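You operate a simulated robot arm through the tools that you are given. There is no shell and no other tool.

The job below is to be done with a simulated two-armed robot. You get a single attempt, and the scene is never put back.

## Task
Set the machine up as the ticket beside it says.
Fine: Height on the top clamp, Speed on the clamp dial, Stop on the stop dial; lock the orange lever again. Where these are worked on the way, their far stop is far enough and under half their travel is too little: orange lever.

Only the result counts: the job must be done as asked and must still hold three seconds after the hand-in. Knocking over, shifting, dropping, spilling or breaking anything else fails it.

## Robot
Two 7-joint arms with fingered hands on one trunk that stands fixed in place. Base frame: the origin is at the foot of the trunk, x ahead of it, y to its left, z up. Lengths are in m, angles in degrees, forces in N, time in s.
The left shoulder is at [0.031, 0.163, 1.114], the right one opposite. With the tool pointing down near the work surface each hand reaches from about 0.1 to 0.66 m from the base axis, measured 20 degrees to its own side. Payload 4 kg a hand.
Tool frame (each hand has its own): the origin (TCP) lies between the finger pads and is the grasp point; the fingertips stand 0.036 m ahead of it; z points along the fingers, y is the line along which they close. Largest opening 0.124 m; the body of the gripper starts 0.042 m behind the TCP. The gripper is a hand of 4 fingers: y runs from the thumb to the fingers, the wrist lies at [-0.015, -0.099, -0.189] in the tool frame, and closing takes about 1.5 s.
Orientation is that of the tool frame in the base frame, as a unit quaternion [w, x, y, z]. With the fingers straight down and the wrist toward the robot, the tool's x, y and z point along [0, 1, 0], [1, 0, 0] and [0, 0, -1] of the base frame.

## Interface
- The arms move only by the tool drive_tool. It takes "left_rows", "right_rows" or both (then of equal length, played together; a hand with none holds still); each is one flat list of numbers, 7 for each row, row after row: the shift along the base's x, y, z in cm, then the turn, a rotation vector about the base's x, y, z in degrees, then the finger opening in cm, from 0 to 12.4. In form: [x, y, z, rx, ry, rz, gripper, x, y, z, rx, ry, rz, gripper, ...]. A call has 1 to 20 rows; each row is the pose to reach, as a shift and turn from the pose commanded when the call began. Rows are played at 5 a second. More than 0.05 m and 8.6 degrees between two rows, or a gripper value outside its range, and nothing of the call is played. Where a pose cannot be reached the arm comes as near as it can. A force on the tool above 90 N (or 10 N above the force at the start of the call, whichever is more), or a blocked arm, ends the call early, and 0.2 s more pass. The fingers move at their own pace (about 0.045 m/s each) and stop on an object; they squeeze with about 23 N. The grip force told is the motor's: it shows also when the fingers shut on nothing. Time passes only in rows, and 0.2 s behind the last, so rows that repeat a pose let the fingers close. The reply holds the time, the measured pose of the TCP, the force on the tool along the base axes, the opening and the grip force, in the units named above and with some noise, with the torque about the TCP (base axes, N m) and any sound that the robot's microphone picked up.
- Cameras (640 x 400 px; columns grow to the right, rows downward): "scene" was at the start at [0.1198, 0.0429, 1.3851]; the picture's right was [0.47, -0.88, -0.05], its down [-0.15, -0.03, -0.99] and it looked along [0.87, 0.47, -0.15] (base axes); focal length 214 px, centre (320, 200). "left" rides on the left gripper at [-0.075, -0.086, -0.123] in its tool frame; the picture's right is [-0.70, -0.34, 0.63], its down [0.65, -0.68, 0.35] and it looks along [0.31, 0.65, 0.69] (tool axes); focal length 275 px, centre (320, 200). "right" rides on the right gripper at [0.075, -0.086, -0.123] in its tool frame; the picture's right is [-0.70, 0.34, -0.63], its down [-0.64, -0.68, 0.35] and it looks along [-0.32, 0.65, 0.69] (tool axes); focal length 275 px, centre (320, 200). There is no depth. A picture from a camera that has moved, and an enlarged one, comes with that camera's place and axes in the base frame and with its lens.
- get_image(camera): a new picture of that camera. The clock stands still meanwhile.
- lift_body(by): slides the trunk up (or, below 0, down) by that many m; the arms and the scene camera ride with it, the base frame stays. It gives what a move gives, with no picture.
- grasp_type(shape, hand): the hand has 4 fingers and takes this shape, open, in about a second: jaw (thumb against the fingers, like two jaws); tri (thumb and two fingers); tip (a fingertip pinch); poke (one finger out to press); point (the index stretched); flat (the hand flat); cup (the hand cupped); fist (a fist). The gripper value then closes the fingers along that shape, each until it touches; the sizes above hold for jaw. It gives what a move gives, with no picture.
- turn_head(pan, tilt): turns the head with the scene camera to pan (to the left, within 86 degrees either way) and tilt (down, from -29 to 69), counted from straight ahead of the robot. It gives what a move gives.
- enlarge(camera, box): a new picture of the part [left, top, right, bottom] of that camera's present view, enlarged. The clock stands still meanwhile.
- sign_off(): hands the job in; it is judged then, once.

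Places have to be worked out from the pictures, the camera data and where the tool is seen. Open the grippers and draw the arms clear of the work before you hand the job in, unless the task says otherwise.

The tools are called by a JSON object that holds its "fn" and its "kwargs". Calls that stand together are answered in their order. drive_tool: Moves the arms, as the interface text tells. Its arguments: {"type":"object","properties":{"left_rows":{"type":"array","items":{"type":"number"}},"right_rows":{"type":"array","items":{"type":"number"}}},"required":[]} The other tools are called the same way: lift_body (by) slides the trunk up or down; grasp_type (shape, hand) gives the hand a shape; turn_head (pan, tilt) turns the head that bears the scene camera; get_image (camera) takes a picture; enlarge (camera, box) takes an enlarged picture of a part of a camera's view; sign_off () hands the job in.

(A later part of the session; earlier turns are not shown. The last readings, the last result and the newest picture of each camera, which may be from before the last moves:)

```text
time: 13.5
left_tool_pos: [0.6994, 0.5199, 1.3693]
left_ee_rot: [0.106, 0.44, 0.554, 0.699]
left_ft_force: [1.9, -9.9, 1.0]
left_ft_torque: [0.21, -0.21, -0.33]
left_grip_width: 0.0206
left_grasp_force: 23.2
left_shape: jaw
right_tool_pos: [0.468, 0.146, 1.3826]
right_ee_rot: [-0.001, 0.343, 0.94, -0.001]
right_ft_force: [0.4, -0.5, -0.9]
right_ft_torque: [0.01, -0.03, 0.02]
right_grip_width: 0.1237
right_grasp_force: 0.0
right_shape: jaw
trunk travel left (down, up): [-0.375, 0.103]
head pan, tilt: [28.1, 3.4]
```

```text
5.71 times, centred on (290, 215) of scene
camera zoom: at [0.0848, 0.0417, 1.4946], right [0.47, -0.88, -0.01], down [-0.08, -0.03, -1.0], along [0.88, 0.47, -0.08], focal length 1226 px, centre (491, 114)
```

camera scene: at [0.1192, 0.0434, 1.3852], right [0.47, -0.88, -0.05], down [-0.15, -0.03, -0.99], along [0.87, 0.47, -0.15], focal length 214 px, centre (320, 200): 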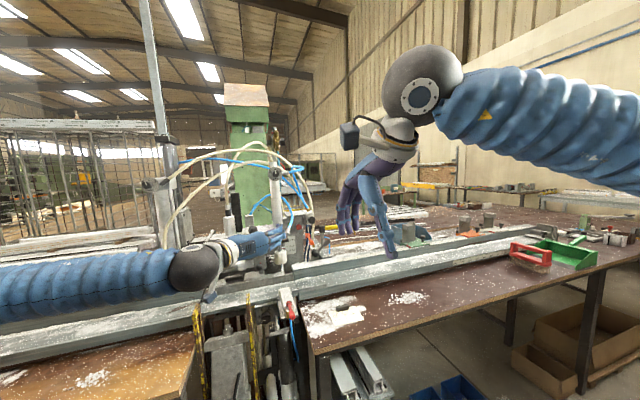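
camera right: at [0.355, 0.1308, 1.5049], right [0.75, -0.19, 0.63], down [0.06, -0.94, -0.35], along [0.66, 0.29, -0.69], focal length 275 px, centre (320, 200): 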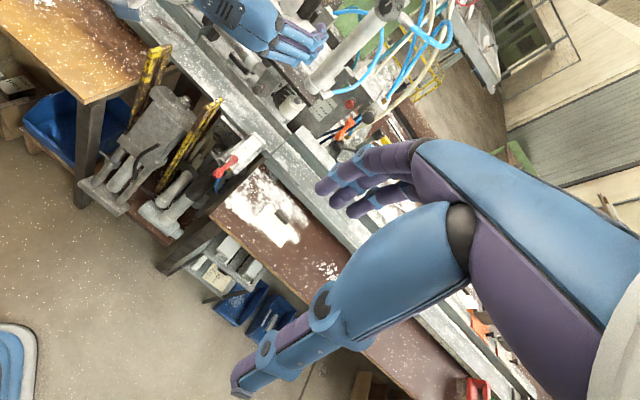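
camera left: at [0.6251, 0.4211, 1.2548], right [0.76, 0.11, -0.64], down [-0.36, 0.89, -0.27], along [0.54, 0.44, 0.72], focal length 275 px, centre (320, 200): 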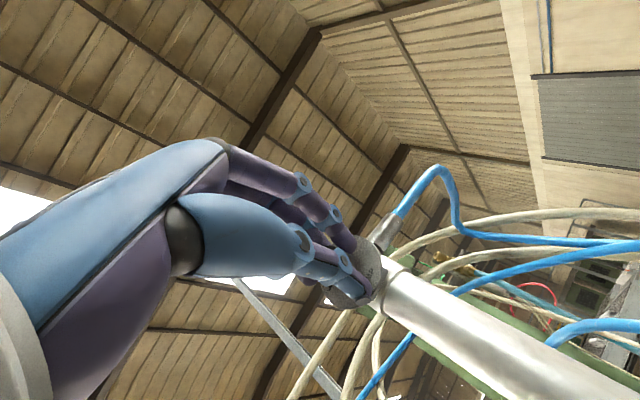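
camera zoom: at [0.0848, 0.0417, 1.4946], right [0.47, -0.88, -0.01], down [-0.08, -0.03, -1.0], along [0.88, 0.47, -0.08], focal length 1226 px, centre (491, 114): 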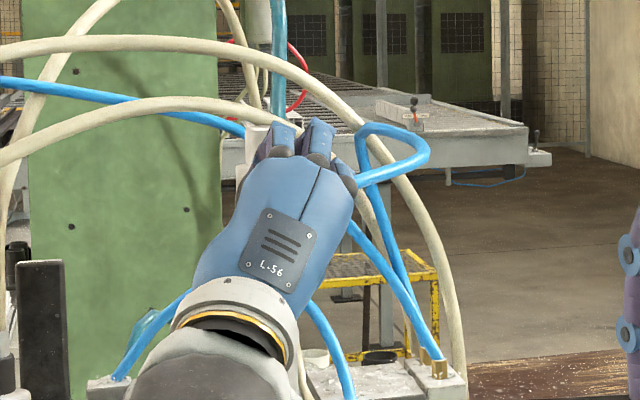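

The turn finished with small residual torque. I open and back off along -n to read the dial.

{"fn": "drive_tool", "kwargs": {"left_rows": [0, 0, 0, 0, 0, 0, 5.5, 0, 0, 0, 0, 0, 0, 5.5, 0, 0, 0, 0, 0, 0, 5.5, -2.2, -2.05, 0, 0, 0, 0, 5.5, -4.4, -4.1, 0, 0, 0, 0, 5.5, -6.6, -6.1, 0, 0, 0, 0, 5.5, -8.8, -8.2, 0, 0, 0, 0, 5.5]}}

{"fn": "enlarge", "kwargs": {"camera": "left", "box": [300, 180, 460, 340]}}

{"fn": "enlarge", "kwargs": {"camera": "scene", "box": [240, 180, 340, 250]}}

{"fn": "enlarge", "kwargs": {"camera": "right", "box": [340, 0, 440, 60]}}

```text
time: 15.1
left_tool_pos: [0.6115, 0.4399, 1.3707]
left_ee_rot: [0.107, 0.44, 0.554, 0.698]
left_ft_force: [-0.1, -0.1, -0.5]
left_ft_torque: [0.02, -0.01, 0.0]
left_grip_width: 0.0547
left_grasp_force: 0.2
left_shape: jaw
right_tool_pos: [0.4687, 0.1468, 1.3818]
right_ee_rot: [-0.001, 0.341, 0.94, 0.0]
right_ft_force: [0.8, -1.0, 0.0]
right_ft_torque: [0.02, 0.02, 0.02]
right_grip_width: 0.1238
right_grasp_force: 0.1
right_shape: jaw
trunk travel left (down, up): [-0.375, 0.103]
head pan, tilt: [28.1, 3.4]
```

```text
2.50 times, centred on (380, 260) of left
camera zoom: at [0.5372, 0.3406, 1.2565], right [0.76, 0.11, -0.64], down [-0.36, 0.89, -0.27], along [0.54, 0.44, 0.72], focal length 688 px, centre (170, 50)
```

zoom: 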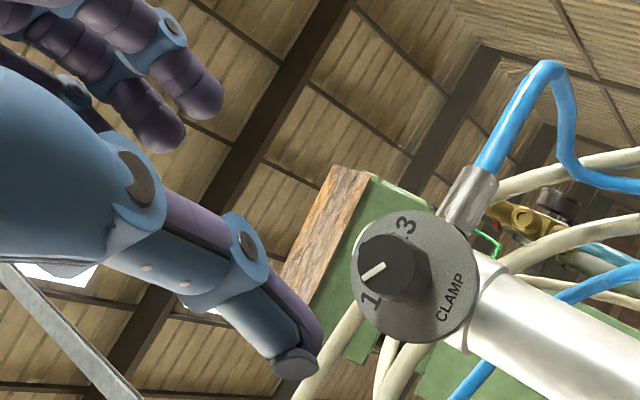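

```text
5.71 times, centred on (290, 215) of scene
camera zoom: at [0.0847, 0.0421, 1.4946], right [0.47, -0.88, -0.01], down [-0.08, -0.03, -1.0], along [0.88, 0.47, -0.08], focal length 1226 px, centre (491, 114)
```

zoom: 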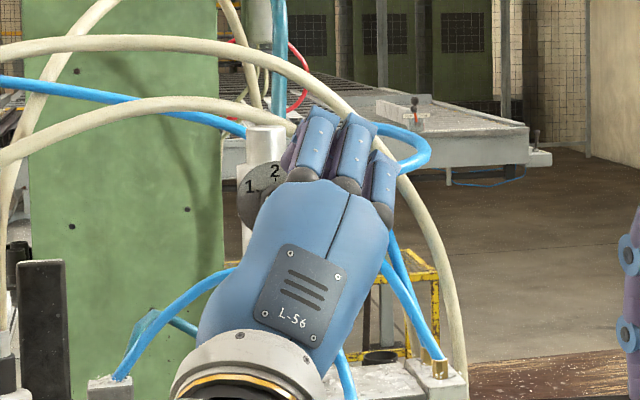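

```text
6.40 times, centred on (390, 30) of right
camera zoom: at [0.3549, 0.1301, 1.5051], right [0.75, -0.19, 0.63], down [0.06, -0.94, -0.35], along [0.66, 0.3, -0.69], focal length 1762 px, centre (-128, 1288)
```

zoom: 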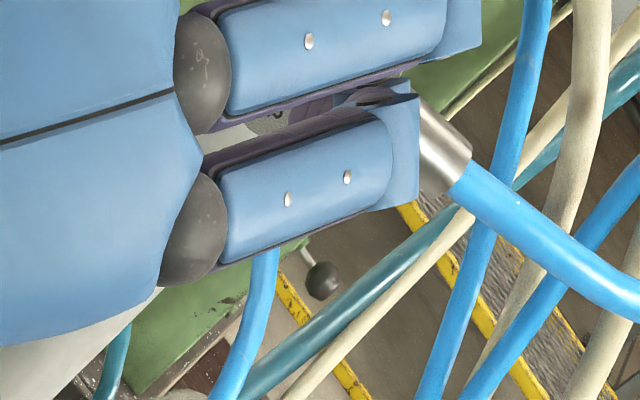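

The pointer moved toward 1; I zoom closer to judge it exactly.

{"fn": "enlarge", "kwargs": {"camera": "left", "box": [384, 258, 434, 318]}}

```text
6.67 times, centred on (409, 288) of left
camera zoom: at [0.5372, 0.3406, 1.2565], right [0.76, 0.11, -0.64], down [-0.36, 0.89, -0.27], along [0.54, 0.44, 0.72], focal length 1835 px, centre (-273, -387)
```

zoom: 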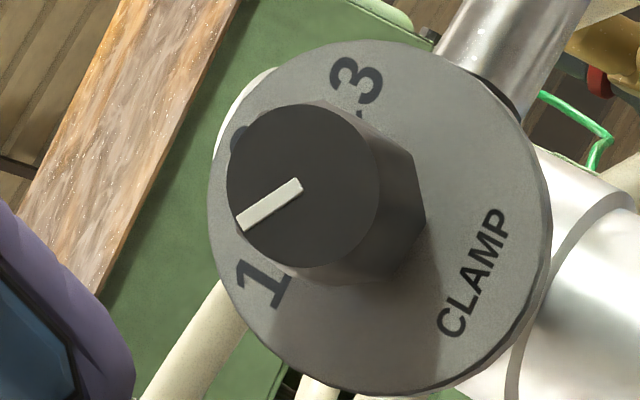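

The clamp dial pointer lines up with 1. Next the stop dial: I retreat and descend in free air, rolling the hand back to wrist-left.

{"fn": "drive_tool", "kwargs": {"left_rows": [-2.6, 0.7, -3.5, 4, 3.7, 0, 5, -5, 1.4, -7.5, 8, 7.4, 0, 5, -7, 2, -12, 12, 11.2, 0, 5, -9, 2.5, -16.5, 16, 14.9, 0, 5, -11, 3, -21, 20, 18.6, 0, 5, -13.1, 3.5, -25, 24, 22.4, 0, 5, -13.1, 3.5, -29.5, 28, 26, 0, 5, -13.1, 3.5, -34, 32, 29.8, 0, 5, -13.1, 3.5, -38.5, 36, 33.5, 0, 5, -13.1, 3.5, -43, 40, 37.2, 0, 5, -13.1, 3.5, -47, 44, 41, 0, 5]}}

{"fn": "get_image", "kwargs": {"camera": "left"}}

{"fn": "get_image", "kwargs": {"camera": "scene"}}

{"fn": "enlarge", "kwargs": {"camera": "right", "box": [80, 60, 300, 240]}}

```text
time: 17.5
left_tool_pos: [0.4823, 0.4724, 0.8997]
left_ee_rot: [-0.26, 0.658, 0.258, 0.658]
left_ft_force: [-0.9, -0.9, 0.7]
left_ft_torque: [0.0, -0.02, 0.03]
left_grip_width: 0.0506
left_grasp_force: 0.0
left_shape: jaw
left hand out of reach, approached as far as the arm can: row 3, 4, 5, 6, 7, 8
right_tool_pos: [0.4686, 0.147, 1.3817]
right_ee_rot: [0.0, 0.343, 0.939, 0.0]
right_ft_force: [0.7, 0.2, -0.9]
right_ft_torque: [-0.01, -0.01, -0.03]
right_grip_width: 0.1238
right_grasp_force: 0.0
right_shape: jaw
trunk travel left (down, up): [-0.375, 0.103]
head pan, tilt: [28.1, 3.4]
```

```text
taken
camera left: at [0.334, 0.4519, 0.8215], right [0.23, 0.68, -0.7], down [-0.21, 0.73, 0.65], along [0.95, 0.0, 0.31], focal length 275 px, centre (320, 200)
```

left: 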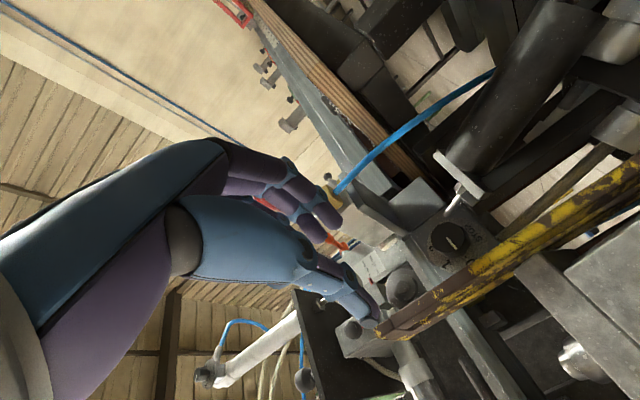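

```text
taken
camera scene: at [0.0847, 0.043, 1.4946], right [0.47, -0.88, -0.01], down [-0.08, -0.03, -1.0], along [0.88, 0.47, -0.08], focal length 214 px, centre (320, 200)
```

scene: 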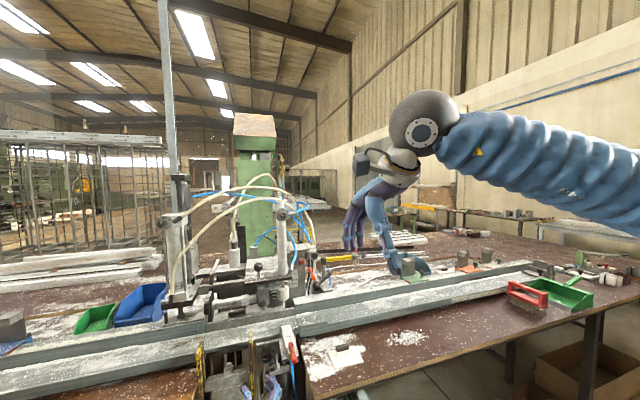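

```text
2.22 times, centred on (190, 150) of right
camera zoom: at [0.3549, 0.131, 1.5049], right [0.75, -0.19, 0.63], down [0.06, -0.94, -0.35], along [0.66, 0.29, -0.69], focal length 612 px, centre (609, 311)
```

zoom: 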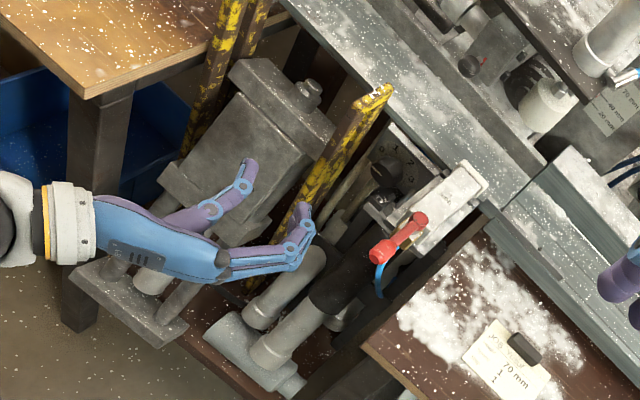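

I can see the stop dial from the left camera. I zoom in for location and label.

{"fn": "enlarge", "kwargs": {"camera": "left", "box": [380, 180, 520, 300]}}

{"fn": "enlarge", "kwargs": {"camera": "scene", "box": [225, 320, 325, 400]}}

{"fn": "enlarge", "kwargs": {"camera": "right", "box": [170, 90, 250, 160]}}

```text
3.33 times, centred on (450, 240) of left
camera zoom: at [0.334, 0.4519, 0.8215], right [0.23, 0.68, -0.7], down [-0.21, 0.73, 0.65], along [0.95, 0.0, 0.31], focal length 918 px, centre (-113, 67)
```

zoom: 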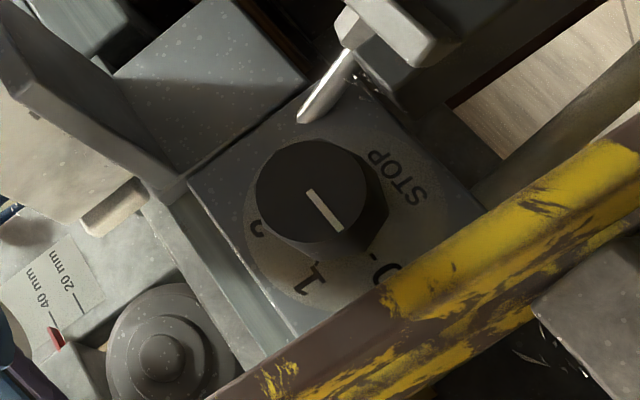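

```text
5.00 times, centred on (275, 360) of scene
camera zoom: at [0.0847, 0.043, 1.4946], right [0.47, -0.88, -0.01], down [-0.08, -0.03, -1.0], along [0.88, 0.47, -0.08], focal length 1072 px, centre (545, -600)
```

zoom: 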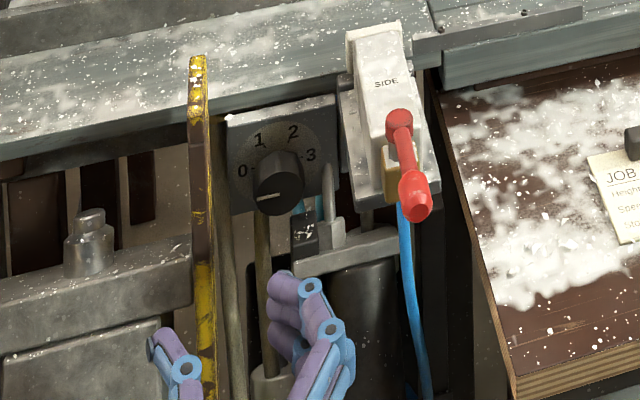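

```text
5.71 times, centred on (210, 125) of right
camera zoom: at [0.3549, 0.131, 1.5049], right [0.75, -0.19, 0.63], down [0.06, -0.94, -0.35], along [0.66, 0.29, -0.69], focal length 1573 px, centre (949, 629)
```

zoom: 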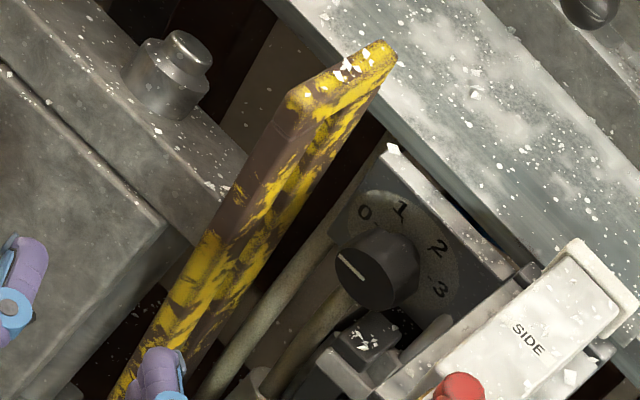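

Confirmed "STOP" label, knob face at about (0.648, 0.579, 0.845). A yellow guard plate stands 4.5 cm left of the knob, so I'll grip with the wrist at about 10 o'clock and turn to about 12. I go to a stand-off 12 cm in front.

{"fn": "drive_tool", "kwargs": {"left_rows": [1.6, 0.5, -1.1, 5.1, 4.8, 0, 4.8, 3.1, 1, -2.2, 10.2, 9.6, 0, 4.8, 4.7, 1.5, -3.3, 15.3, 14.4, 0, 4.8, 6.2, 2, -4.4, 20.4, 19.1, 0, 4.8, 7.8, 2.5, -5.5, 25.6, 23.9, 0, 4.8, 7.8, 2.5, -5.5, 25.6, 23.9, 0, 4.8]}}

{"fn": "get_image", "kwargs": {"camera": "left"}}

{"fn": "enlarge", "kwargs": {"camera": "scene", "box": [225, 320, 325, 400]}}

{"fn": "enlarge", "kwargs": {"camera": "right", "box": [120, 80, 260, 200]}}

```text
time: 18.9
left_tool_pos: [0.5593, 0.4998, 0.8442]
left_ee_rot: [-0.447, 0.706, 0.049, 0.548]
left_ft_force: [-0.1, 0.2, -0.3]
left_ft_torque: [0.0, -0.04, 0.0]
left_grip_width: 0.048
left_grasp_force: 0.0
left_shape: jaw
right_tool_pos: [0.4683, 0.1463, 1.3823]
right_ee_rot: [0.0, 0.343, 0.939, -0.001]
right_ft_force: [0.1, 0.3, 1.3]
right_ft_torque: [-0.01, 0.02, -0.05]
right_grip_width: 0.1234
right_grasp_force: 0.1
right_shape: jaw
trunk travel left (down, up): [-0.375, 0.103]
head pan, tilt: [28.1, 3.4]
```

```text
taken
camera left: at [0.3921, 0.4994, 0.8294], right [0.0, 0.93, -0.38], down [0.12, 0.37, 0.92], along [0.99, -0.05, -0.11], focal length 275 px, centre (320, 200)
```

left: 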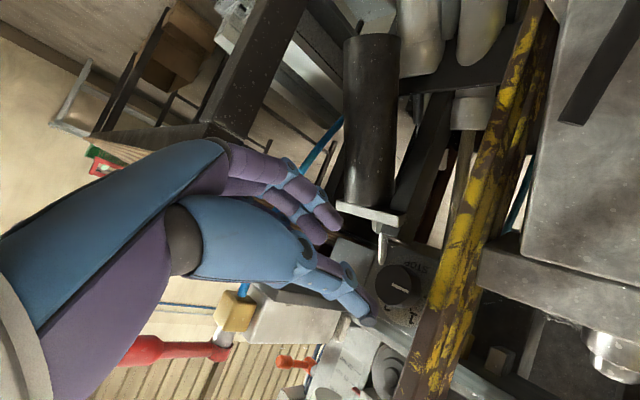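

```text
5.00 times, centred on (275, 360) of scene
camera zoom: at [0.084, 0.0428, 1.4946], right [0.47, -0.88, -0.01], down [-0.08, -0.03, -1.0], along [0.88, 0.47, -0.08], focal length 1072 px, centre (545, -600)
```

zoom: 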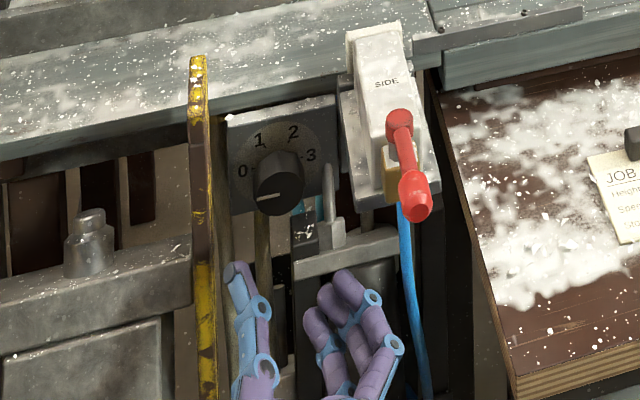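

```text
3.33 times, centred on (190, 140) of right
camera zoom: at [0.3542, 0.1308, 1.5051], right [0.75, -0.19, 0.63], down [0.06, -0.94, -0.35], along [0.66, 0.29, -0.69], focal length 918 px, centre (753, 400)
```

zoom: 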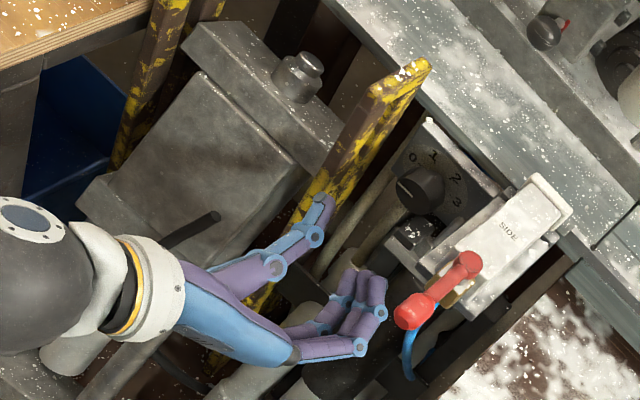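

The knob centre is at the predicted on-axis pixel (400, 284). I zoom to confirm and then advance.

{"fn": "enlarge", "kwargs": {"camera": "left", "box": [320, 220, 480, 360]}}

{"fn": "drive_tool", "kwargs": {"left_rows": [1.46, 1.36, 0, 0, 0, 0, 4.8, 2.92, 2.73, 0, 0, 0, 0, 4.8, 4.4, 4.1, 0, 0, 0, 0, 4.8, 5.5, 5.1, 0, 0, 0, 0, 4.8, 5.5, 5.1, 0, 0, 0, 0, 4.8]}}

{"fn": "enlarge", "kwargs": {"camera": "left", "box": [280, 180, 440, 320]}}

{"fn": "enlarge", "kwargs": {"camera": "scene", "box": [225, 320, 325, 400]}}

{"fn": "enlarge", "kwargs": {"camera": "right", "box": [150, 80, 260, 180]}}

```text
2.86 times, centred on (400, 290) of left
camera zoom: at [0.3921, 0.4994, 0.8294], right [0.0, 0.93, -0.38], down [0.12, 0.37, 0.92], along [0.99, -0.05, -0.11], focal length 786 px, centre (91, -57)
```

zoom: 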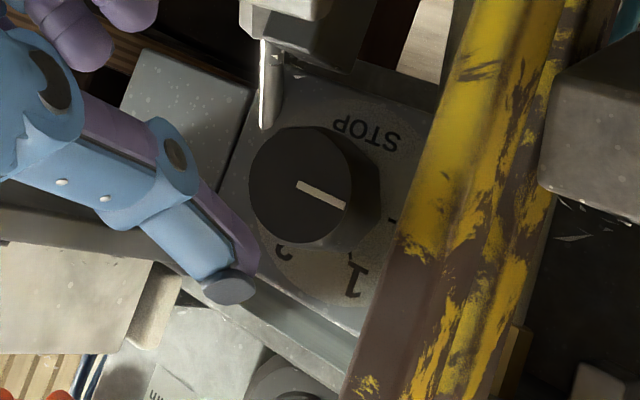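

```text
time: 20.1
left_tool_pos: [0.6144, 0.5501, 0.8447]
left_ee_rot: [-0.444, 0.706, 0.05, 0.549]
left_ft_force: [-1.1, -0.8, 0.1]
left_ft_torque: [-0.01, -0.01, 0.01]
left_grip_width: 0.0483
left_grasp_force: 0.0
left_shape: jaw
right_tool_pos: [0.4685, 0.1471, 1.3825]
right_ee_rot: [0.0, 0.342, 0.94, -0.001]
right_ft_force: [0.2, 0.5, -1.1]
right_ft_torque: [-0.02, 0.0, 0.02]
right_grip_width: 0.1236
right_grasp_force: 0.1
right_shape: jaw
trunk travel left (down, up): [-0.375, 0.103]
head pan, tilt: [28.1, 3.4]
```

```text
2.86 times, centred on (360, 250) of left
camera zoom: at [0.4467, 0.5498, 0.8297], right [0.0, 0.93, -0.38], down [0.12, 0.37, 0.92], along [0.99, -0.05, -0.11], focal length 786 px, centre (206, 57)
```

zoom: 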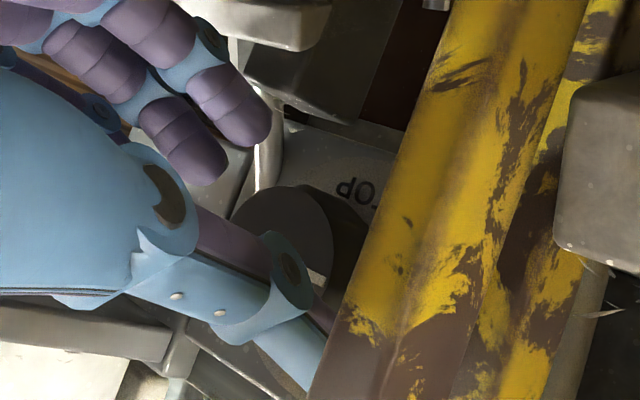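

```text
5.00 times, centred on (275, 360) of scene
camera zoom: at [0.0846, 0.0428, 1.4946], right [0.47, -0.88, -0.01], down [-0.08, -0.03, -1.0], along [0.88, 0.47, -0.08], focal length 1072 px, centre (545, -600)
```

zoom: 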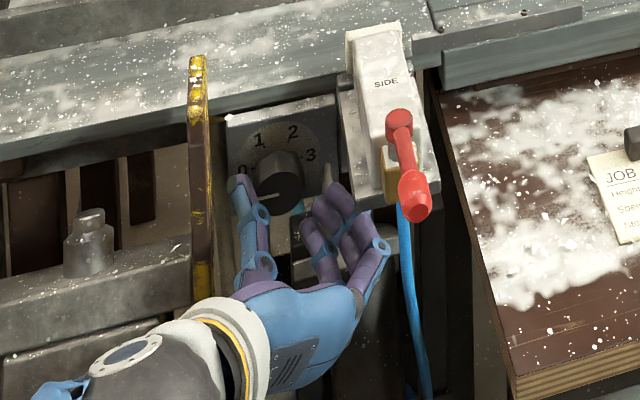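

```text
4.00 times, centred on (205, 130) of right
camera zoom: at [0.3548, 0.1308, 1.505], right [0.75, -0.19, 0.63], down [0.06, -0.94, -0.35], along [0.66, 0.29, -0.69], focal length 1101 px, centre (780, 480)
```

zoom: 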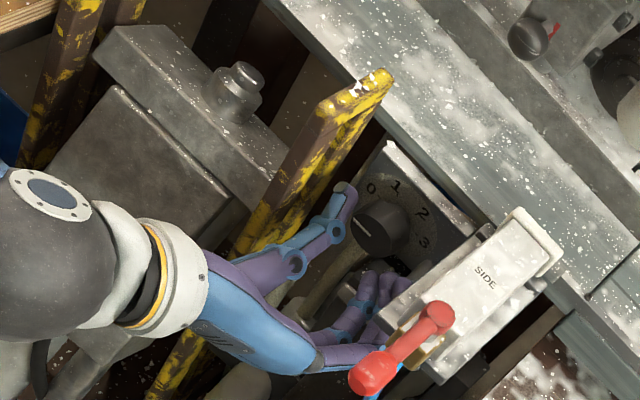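

The fingers straddle the stop knob without contact. I advance another 2.4 cm with a 2 mm correction to the right and close on the knob.

{"fn": "drive_tool", "kwargs": {"left_rows": [0.95, 0.75, -0.1, 0, 0, 0, 4.8, 1.89, 1.49, -0.1, 0, 0, 0, 4.8, 1.89, 1.49, -0.1, 0, 0, 0, 4, 1.89, 1.49, -0.1, 0, 0, 0, 3, 1.89, 1.49, -0.1, 0, 0, 0, 2, 1.89, 1.49, -0.1, 0, 0, 0, 2, 1.89, 1.49, -0.1, 0, 0, 0, 2]}}

{"fn": "enlarge", "kwargs": {"camera": "scene", "box": [225, 320, 325, 400]}}

{"fn": "enlarge", "kwargs": {"camera": "right", "box": [150, 80, 260, 180]}}

```text
time: 21.7
left_tool_pos: [0.6305, 0.5631, 0.8448]
left_ee_rot: [-0.444, 0.706, 0.05, 0.549]
left_ft_force: [-47.7, -34.4, -2.4]
left_ft_torque: [0.15, -0.22, 0.87]
left_grip_width: 0.0404
left_grasp_force: 22.9
left_shape: jaw
right_tool_pos: [0.4666, 0.1457, 1.3825]
right_ee_rot: [0.0, 0.342, 0.94, 0.001]
right_ft_force: [-0.8, -0.4, -0.7]
right_ft_torque: [-0.01, 0.02, 0.04]
right_grip_width: 0.1237
right_grasp_force: 0.0
right_shape: jaw
trunk travel left (down, up): [-0.375, 0.103]
head pan, tilt: [28.1, 3.4]
```

```text
5.00 times, centred on (275, 360) of scene
camera zoom: at [0.0816, 0.0405, 1.4948], right [0.47, -0.88, -0.01], down [-0.08, -0.03, -1.0], along [0.88, 0.47, -0.08], focal length 1072 px, centre (545, -600)
```

zoom: 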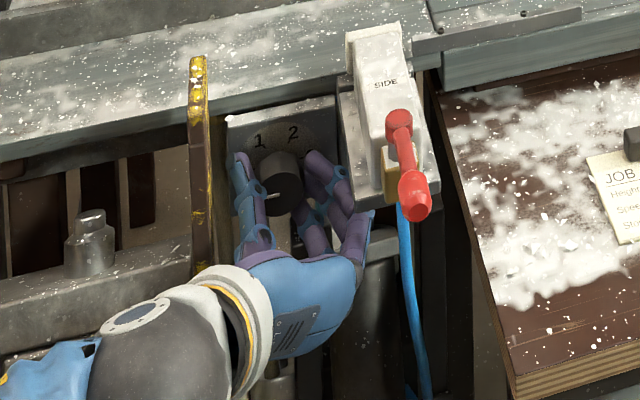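

```text
4.00 times, centred on (205, 130) of right
camera zoom: at [0.3517, 0.1285, 1.5059], right [0.75, -0.19, 0.63], down [0.06, -0.94, -0.35], along [0.66, 0.3, -0.69], focal length 1101 px, centre (780, 480)
```

zoom: 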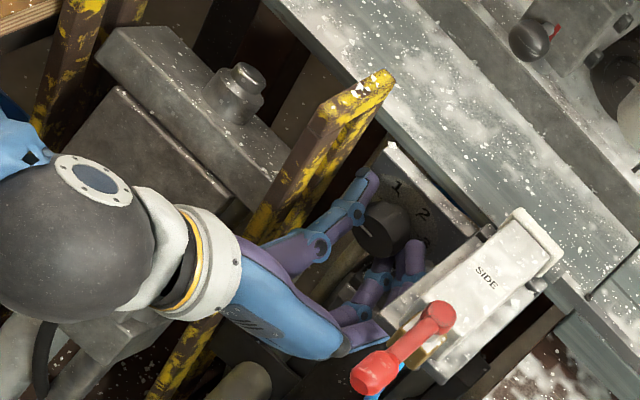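

A 58 N push-back along the depth shows the fingertips met the panel. I ease back 8 mm to unload it.

{"fn": "drive_tool", "kwargs": {"left_rows": [-0.3, -0.27, 0, 0, 0, 0, 4.6, -0.6, -0.55, 0, 0, 0, 0, 4.6, -0.6, -0.55, 0, 0, 0, 0, 3, -0.6, -0.55, 0, 0, 0, 0, 2, -0.6, -0.55, 0, 0, 0, 0, 2, -0.6, -0.55, 0, 0, 0, 0, 2]}}

{"fn": "enlarge", "kwargs": {"camera": "left", "box": [260, 160, 440, 320]}}

{"fn": "enlarge", "kwargs": {"camera": "scene", "box": [255, 335, 305, 375]}}

```text
time: 23.1
left_tool_pos: [0.6271, 0.5621, 0.8447]
left_ee_rot: [-0.446, 0.705, 0.049, 0.549]
left_ft_force: [-3.3, 4.2, 2.5]
left_ft_torque: [-0.04, -0.06, -0.04]
left_grip_width: 0.0388
left_grasp_force: 23.3
left_shape: jaw
right_tool_pos: [0.4684, 0.1469, 1.3813]
right_ee_rot: [0.0, 0.342, 0.94, 0.0]
right_ft_force: [-0.4, -0.5, 1.1]
right_ft_torque: [0.01, -0.05, -0.01]
right_grip_width: 0.1235
right_grasp_force: 0.1
right_shape: jaw
trunk travel left (down, up): [-0.375, 0.103]
head pan, tilt: [28.1, 3.4]
```

```text
2.50 times, centred on (350, 240) of left
camera zoom: at [0.4593, 0.5603, 0.8291], right [0.0, 0.93, -0.38], down [0.12, 0.37, 0.92], along [0.99, -0.05, -0.11], focal length 688 px, centre (245, 100)
```

zoom: 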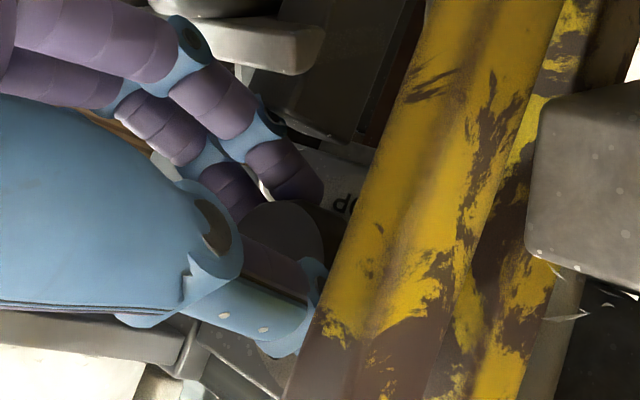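

```text
10.00 times, centred on (280, 355) of scene
camera zoom: at [0.0844, 0.0428, 1.4946], right [0.47, -0.88, -0.01], down [-0.08, -0.03, -1.0], along [0.88, 0.47, -0.08], focal length 2145 px, centre (720, -1350)
```

zoom: 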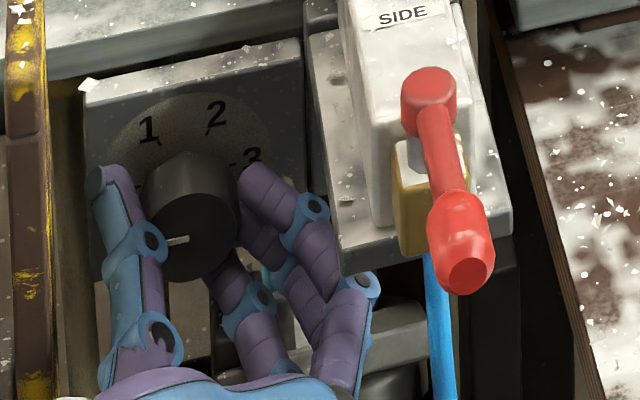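

Grip is good now (39 mm, low force). I turn the first 30° clockwise.

{"fn": "drive_tool", "kwargs": {"left_rows": [0, 0, 0, 4.4, 4.1, 0, 2, 0, 0, 0, 8.8, 8.2, 0, 2, 0, 0, 0, 13.2, 12.3, 0, 2, 0, 0, 0, 17.5, 16.4, 0, 2, 0, 0, 0, 21.9, 20.5, 0, 2, 0, 0, 0, 21.9, 20.5, 0, 2]}}

{"fn": "enlarge", "kwargs": {"camera": "scene", "box": [245, 330, 315, 385]}}

{"fn": "enlarge", "kwargs": {"camera": "right", "box": [150, 80, 260, 180]}}

```text
time: 24.5
left_tool_pos: [0.6258, 0.5602, 0.8448]
left_ee_rot: [-0.573, 0.694, -0.135, 0.415]
left_ft_force: [-4.2, -1.2, 13.4]
left_ft_torque: [-1.18, 0.07, -0.23]
left_grip_width: 0.0372
left_grasp_force: 22.6
left_shape: jaw
right_tool_pos: [0.4671, 0.1458, 1.3823]
right_ee_rot: [-0.001, 0.342, 0.94, 0.001]
right_ft_force: [0.5, 0.3, -0.1]
right_ft_torque: [0.0, 0.0, 0.0]
right_grip_width: 0.1237
right_grasp_force: 0.1
right_shape: jaw
trunk travel left (down, up): [-0.375, 0.103]
head pan, tilt: [28.1, 3.4]
```

```text
7.27 times, centred on (280, 358) of scene
camera zoom: at [0.0835, 0.0423, 1.4947], right [0.47, -0.88, -0.01], down [-0.08, -0.03, -1.0], along [0.88, 0.47, -0.08], focal length 1560 px, centre (611, -946)
```

zoom: 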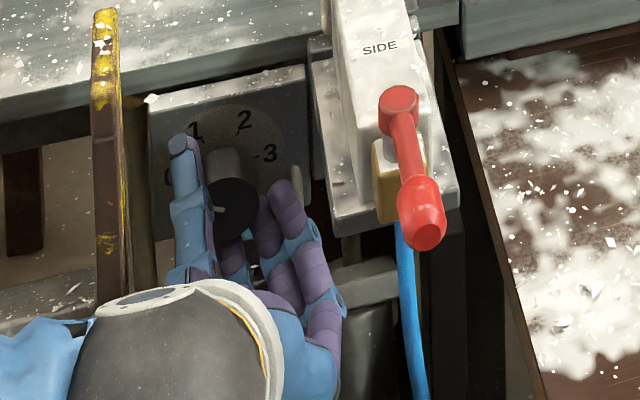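

```text
4.00 times, centred on (205, 130) of right
camera zoom: at [0.3538, 0.1302, 1.5054], right [0.75, -0.19, 0.63], down [0.06, -0.94, -0.35], along [0.66, 0.29, -0.69], focal length 1101 px, centre (780, 480)
```

zoom: 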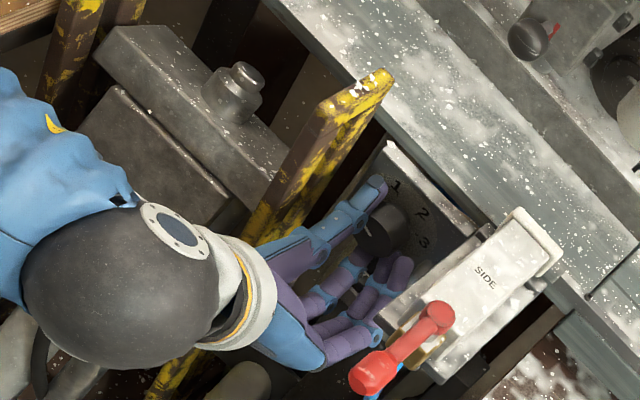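

The hand turned 30° against about 0.8 N m, with no collisions seen. I continue the remaining 30°.

{"fn": "drive_tool", "kwargs": {"left_rows": [0, 0, 0, 4.4, 4.1, 0, 2, 0, 0, 0, 8.8, 8.2, 0, 2, 0, 0, 0, 13.2, 12.3, 0, 2, 0, 0, 0, 17.5, 16.4, 0, 2, 0, 0, 0, 21.9, 20.5, 0, 2, 0, 0, 0, 21.9, 20.5, 0, 2]}}

{"fn": "enlarge", "kwargs": {"camera": "scene", "box": [245, 330, 315, 385]}}

{"fn": "get_image", "kwargs": {"camera": "left"}}

{"fn": "enlarge", "kwargs": {"camera": "right", "box": [150, 80, 260, 180]}}

```text
time: 25.9
left_tool_pos: [0.6274, 0.5551, 0.847]
left_ee_rot: [0.66, -0.635, 0.311, -0.254]
left_ft_force: [2.5, -40.6, 28.5]
left_ft_torque: [-3.36, 0.24, -1.28]
left_grip_width: 0.0317
left_grasp_force: 23.0
left_shape: jaw
right_tool_pos: [0.4666, 0.1426, 1.3843]
right_ee_rot: [0.0, 0.343, 0.939, 0.002]
right_ft_force: [-0.4, 0.3, 0.4]
right_ft_torque: [-0.01, -0.02, -0.01]
right_grip_width: 0.1234
right_grasp_force: 0.0
right_shape: jaw
trunk travel left (down, up): [-0.375, 0.103]
head pan, tilt: [28.1, 3.4]
```

```text
7.27 times, centred on (280, 358) of scene
camera zoom: at [0.0832, 0.0382, 1.4949], right [0.47, -0.88, -0.01], down [-0.08, -0.02, -1.0], along [0.88, 0.47, -0.08], focal length 1560 px, centre (611, -946)
```

zoom: 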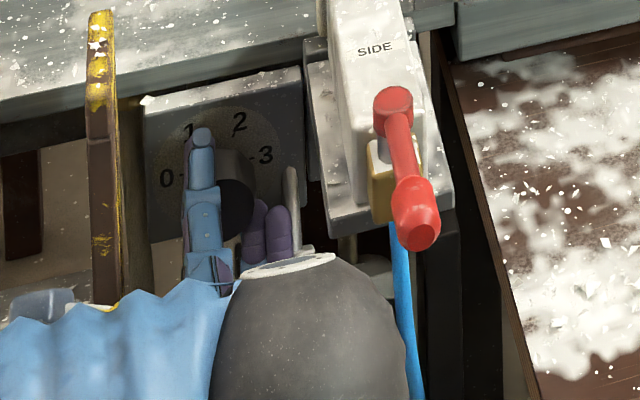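

```text
taken
camera left: at [0.4903, 0.5216, 0.936], right [0.01, 0.92, 0.4], down [0.73, -0.28, 0.62], along [0.68, 0.28, -0.67], focal length 275 px, centre (320, 200)
```

left: 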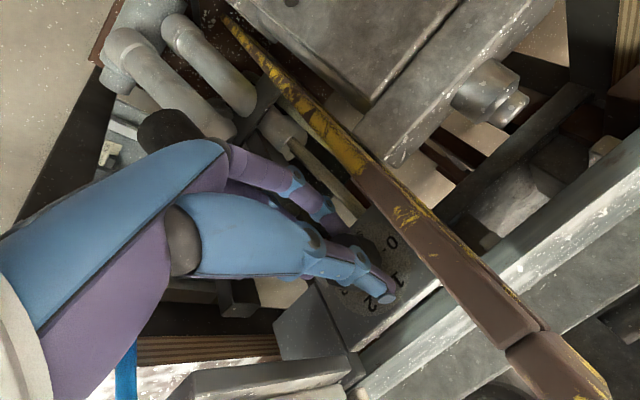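

```text
4.00 times, centred on (205, 130) of right
camera zoom: at [0.3535, 0.1259, 1.5059], right [0.75, -0.19, 0.63], down [0.06, -0.94, -0.35], along [0.66, 0.3, -0.69], focal length 1101 px, centre (780, 480)
```

zoom: 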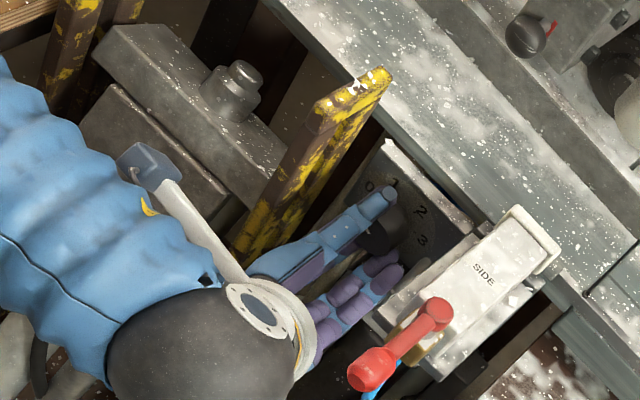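

Torque rose to 3.4 N m, so something resists or slips. I release and back off straight along -n to read the pointer.

{"fn": "drive_tool", "kwargs": {"left_rows": [0, 0, 0, 0, 0, 0, 5, 0, 0, 0, 0, 0, 0, 5, 0, 0, 0, 0, 0, 0, 5, -1.8, -1.7, 0, 0, 0, 0, 5, -3.6, -3.4, 0, 0, 0, 0, 5, -5.4, -5.1, 0, 0, 0, 0, 5, -7, -6.6, 0, 0, 0, 0, 5]}}

{"fn": "enlarge", "kwargs": {"camera": "scene", "box": [245, 330, 315, 385]}}

{"fn": "enlarge", "kwargs": {"camera": "left", "box": [340, 160, 500, 320]}}

{"fn": "enlarge", "kwargs": {"camera": "right", "box": [150, 80, 260, 180]}}

```text
time: 27.5
left_tool_pos: [0.5543, 0.494, 0.8433]
left_ee_rot: [0.66, -0.637, 0.31, -0.252]
left_ft_force: [-0.4, 0.6, 0.4]
left_ft_torque: [-0.02, 0.04, -0.01]
left_grip_width: 0.0498
left_grasp_force: 0.0
left_shape: jaw
right_tool_pos: [0.4679, 0.1474, 1.3831]
right_ee_rot: [0.0, 0.342, 0.94, 0.001]
right_ft_force: [-0.3, 0.4, -0.3]
right_ft_torque: [0.0, 0.02, -0.02]
right_grip_width: 0.1236
right_grasp_force: 0.1
right_shape: jaw
trunk travel left (down, up): [-0.375, 0.103]
head pan, tilt: [28.1, 3.4]
```

```text
7.27 times, centred on (280, 358) of scene
camera zoom: at [0.0844, 0.043, 1.4946], right [0.47, -0.88, -0.01], down [-0.08, -0.03, -1.0], along [0.88, 0.47, -0.08], focal length 1560 px, centre (611, -946)
```

zoom: 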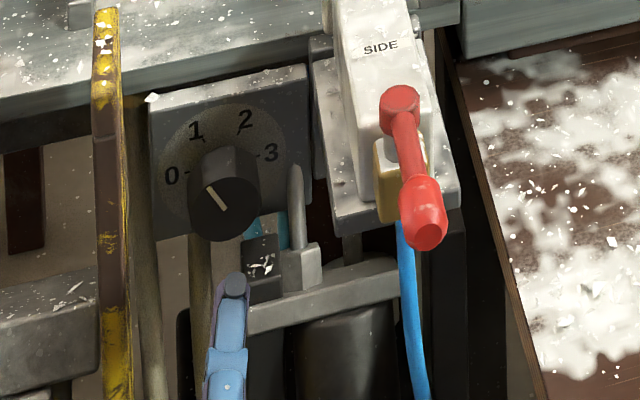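

```text
2.50 times, centred on (420, 240) of left
camera zoom: at [0.4193, 0.4601, 0.9334], right [0.01, 0.92, 0.4], down [0.73, -0.27, 0.62], along [0.68, 0.28, -0.68], focal length 688 px, centre (70, 100)
```

zoom: 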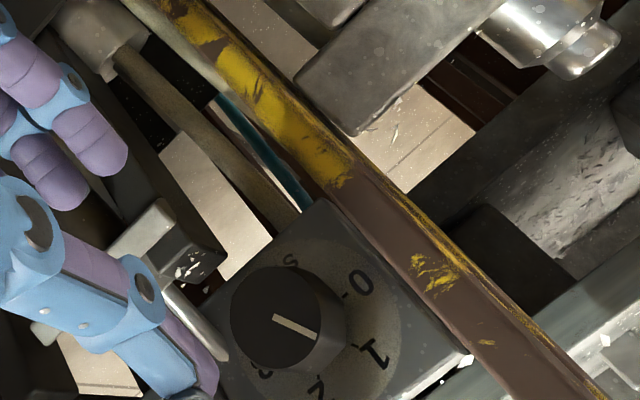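

```text
4.00 times, centred on (205, 130) of right
camera zoom: at [0.3545, 0.1312, 1.505], right [0.75, -0.19, 0.63], down [0.06, -0.94, -0.35], along [0.66, 0.3, -0.69], focal length 1101 px, centre (780, 480)
```

zoom: 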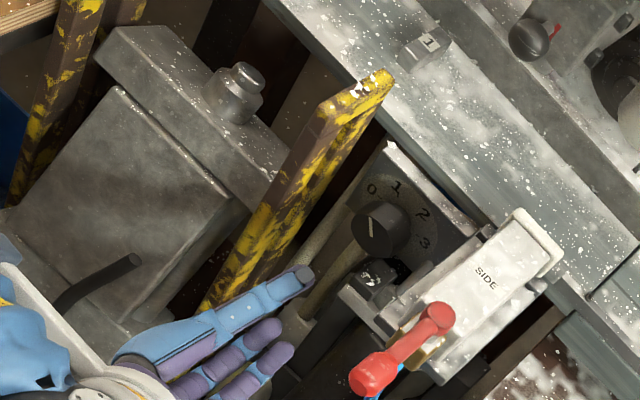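

The pointer is at 1 and a stop block labelled "1" has risen on the rail, so Stop is set. Next I raise the left hand straight up, clear of guard and red lever, and re-examine the orange lever and plate.

{"fn": "drive_tool", "kwargs": {"left_rows": [-1, -0.9, 4, 0, 0, 0, 5, -1, -0.9, 8.5, 0, 0, 0, 5, -1, -0.9, 13, 0, 0, 0, 5, -1, -0.9, 17.5, 0, 0, 0, 5, -1, -0.9, 22, 0, 0, 0, 5, -1, -0.9, 26.5, 0, 0, 0, 5, -1, -0.9, 31, 0, 0, 0, 5, -1, -0.9, 35, 0, 0, 0, 5]}}

{"fn": "get_image", "kwargs": {"camera": "left"}}

{"fn": "enlarge", "kwargs": {"camera": "scene", "box": [250, 220, 370, 320]}}

{"fn": "enlarge", "kwargs": {"camera": "right", "box": [250, 50, 410, 180]}}

```text
time: 29.3
left_tool_pos: [0.5469, 0.4844, 1.1945]
left_ee_rot: [0.66, -0.636, 0.31, -0.253]
left_ft_force: [-0.4, 0.2, 0.3]
left_ft_torque: [-0.01, 0.0, 0.02]
left_grip_width: 0.0501
left_grasp_force: 0.0
left_shape: jaw
right_tool_pos: [0.4678, 0.147, 1.3821]
right_ee_rot: [0.001, 0.342, 0.94, 0.0]
right_ft_force: [-0.7, 0.4, 0.2]
right_ft_torque: [-0.02, 0.0, 0.0]
right_grip_width: 0.1239
right_grasp_force: 0.0
right_shape: jaw
trunk travel left (down, up): [-0.375, 0.103]
head pan, tilt: [28.1, 3.4]
```

```text
taken
camera left: at [0.4115, 0.4508, 1.2837], right [0.01, 0.92, 0.4], down [0.73, -0.28, 0.62], along [0.68, 0.28, -0.68], focal length 275 px, centre (320, 200)
```

left: 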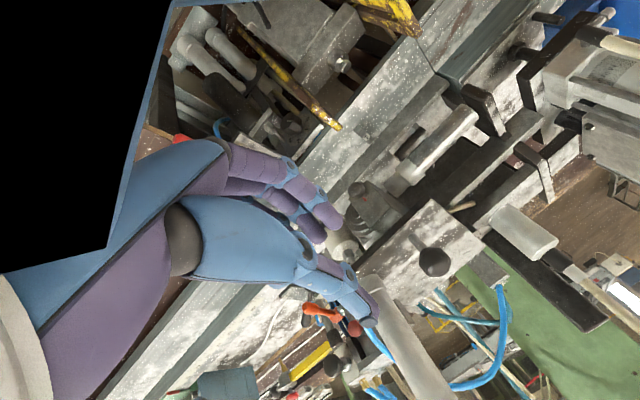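

```text
4.00 times, centred on (310, 270) of scene
camera zoom: at [0.0843, 0.0422, 1.4948], right [0.47, -0.88, -0.01], down [-0.08, -0.03, -1.0], along [0.88, 0.47, -0.08], focal length 858 px, centre (360, -80)
```

zoom: 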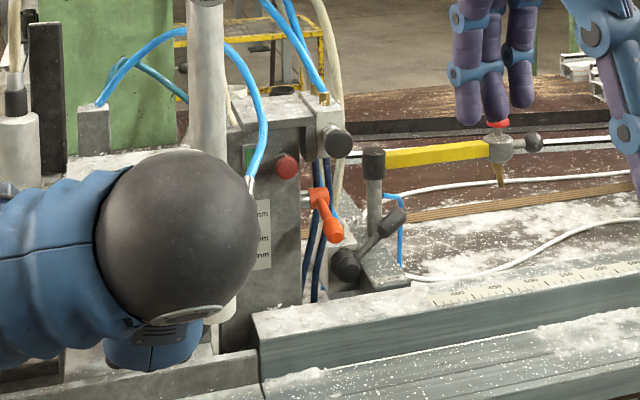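

```text
3.08 times, centred on (330, 115) of right
camera zoom: at [0.3544, 0.1302, 1.5054], right [0.75, -0.19, 0.63], down [0.06, -0.94, -0.35], along [0.66, 0.3, -0.69], focal length 847 px, centre (289, 462)
```

zoom: 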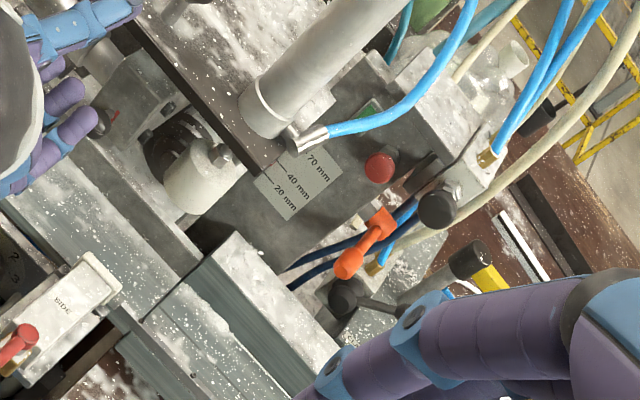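

The hub of the orange lever is near (0.965, 0.578, 1.066) and its tip near (0.903, 0.522, 1.059), pointing straight at the robot. I first move the right observer hand out of the way.

{"fn": "drive_tool", "kwargs": {"right_rows": [0, -4, 2, 0, 0, 0, 12.4, 0, -8, 4, 0, 0, 0, 12.4, 0, -12, 6, 0, 0, 0, 12.4, 0, -15, 8, 0, 0, 0, 12.4]}}

{"fn": "get_image", "kwargs": {"camera": "right"}}

{"fn": "enlarge", "kwargs": {"camera": "left", "box": [240, 220, 440, 380]}}

```text
time: 30.3
left_tool_pos: [0.5472, 0.4844, 1.1932]
left_ee_rot: [0.66, -0.636, 0.31, -0.253]
left_ft_force: [-1.0, 0.0, 0.4]
left_ft_torque: [0.01, 0.01, 0.0]
left_grip_width: 0.0499
left_grasp_force: 0.0
left_shape: jaw
right_tool_pos: [0.467, -0.0043, 1.4626]
right_ee_rot: [0.0, 0.342, 0.94, 0.0]
right_ft_force: [-0.5, 0.0, 0.0]
right_ft_torque: [0.01, 0.0, -0.05]
right_grip_width: 0.1237
right_grasp_force: 0.0
right_shape: jaw
trunk travel left (down, up): [-0.375, 0.103]
head pan, tilt: [28.1, 3.4]
```

```text
taken
camera right: at [0.3529, -0.0202, 1.5848], right [0.75, -0.19, 0.63], down [0.06, -0.94, -0.35], along [0.66, 0.3, -0.69], focal length 275 px, centre (320, 200)
```

right: 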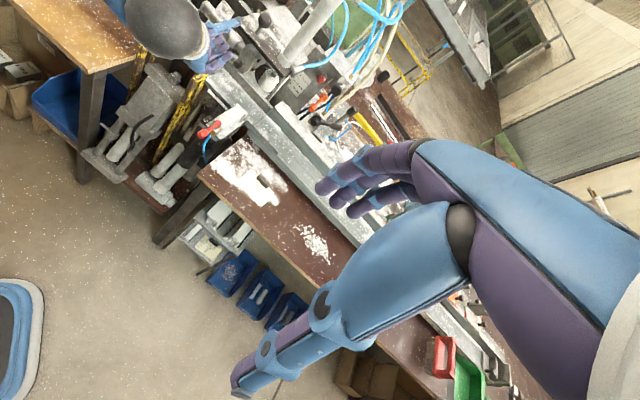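

```text
2.50 times, centred on (340, 300) of left
camera zoom: at [0.4115, 0.4508, 1.2833], right [0.01, 0.92, 0.4], down [0.73, -0.28, 0.62], along [0.68, 0.28, -0.68], focal length 688 px, centre (270, -50)
```

zoom: 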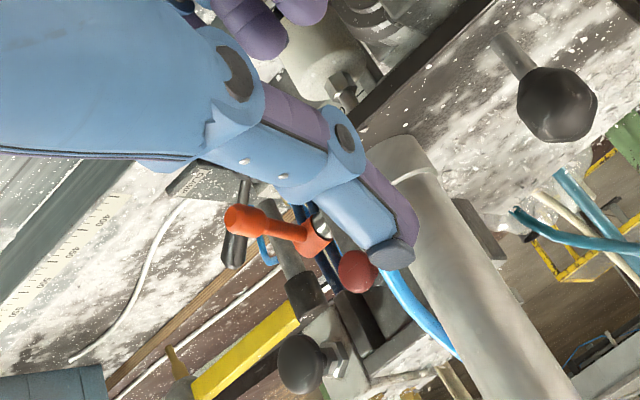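

The lever tip is consistently near (0.90, 0.518, 1.056). I slide the left hand to the right, in line with the lever but well in front of it, with fingers closed.

{"fn": "drive_tool", "kwargs": {"left_rows": [3, -3.2, 0, 0, 0, 0, 3, 6, -6.4, 0, 0, 0, 0, 1, 9, -9.5, 0, 0, 0, 0, 0, 12, -12.6, 0, 0, 0, 0, 0, 14.7, -15.7, 0, 0, 0, 0, 0, 14.7, -15.7, 0, 0, 0, 0, 0]}}

{"fn": "get_image", "kwargs": {"camera": "left"}}

{"fn": "get_image", "kwargs": {"camera": "scene"}}

{"fn": "enlarge", "kwargs": {"camera": "right", "box": [200, 0, 400, 150]}}

```text
time: 31.7
left_tool_pos: [0.6912, 0.3277, 1.1914]
left_ee_rot: [0.66, -0.636, 0.31, -0.253]
left_ft_force: [0.1, 0.3, 1.3]
left_ft_torque: [0.02, -0.01, 0.04]
left_grip_width: 0.0
left_grasp_force: 23.5
left_shape: jaw
right_tool_pos: [0.466, -0.0016, 1.4621]
right_ee_rot: [0.0, 0.342, 0.94, 0.0]
right_ft_force: [0.1, -0.6, -0.8]
right_ft_torque: [-0.06, -0.03, -0.01]
right_grip_width: 0.1236
right_grasp_force: 0.1
right_shape: jaw
trunk travel left (down, up): [-0.375, 0.103]
head pan, tilt: [28.1, 3.4]
```

```text
taken
camera left: at [0.5554, 0.295, 1.2804], right [0.01, 0.92, 0.4], down [0.73, -0.28, 0.62], along [0.68, 0.28, -0.68], focal length 275 px, centre (320, 200)
```

left: 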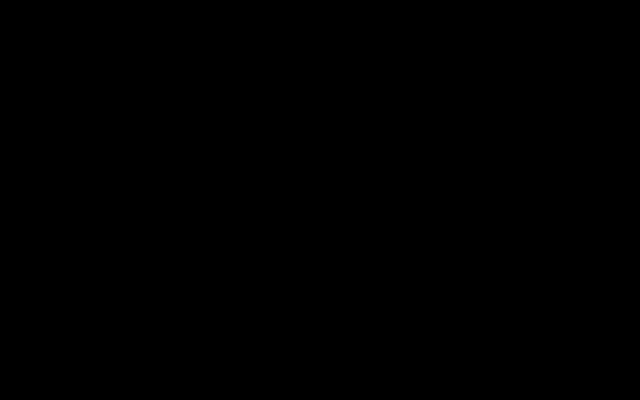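

```text
taken
camera scene: at [0.0841, 0.0434, 1.4946], right [0.47, -0.88, -0.01], down [-0.08, -0.03, -1.0], along [0.88, 0.47, -0.08], focal length 214 px, centre (320, 200)
```

scene: 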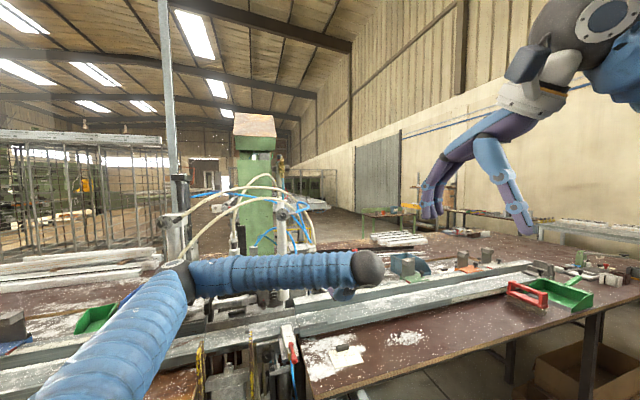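

```text
2.67 times, centred on (300, 75) of right
camera zoom: at [0.3527, -0.0182, 1.5846], right [0.75, -0.19, 0.63], down [0.06, -0.94, -0.35], along [0.66, 0.29, -0.69], focal length 734 px, centre (373, 533)
```

zoom: 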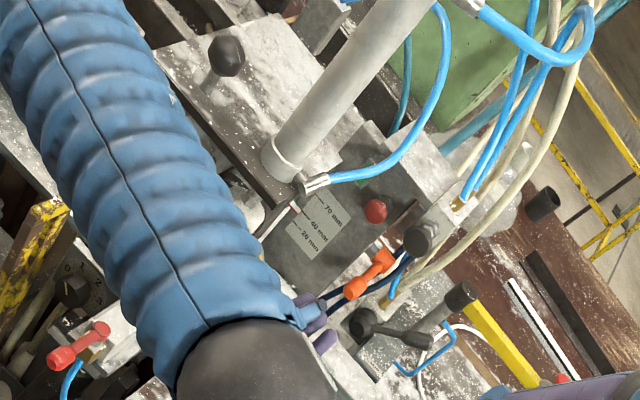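

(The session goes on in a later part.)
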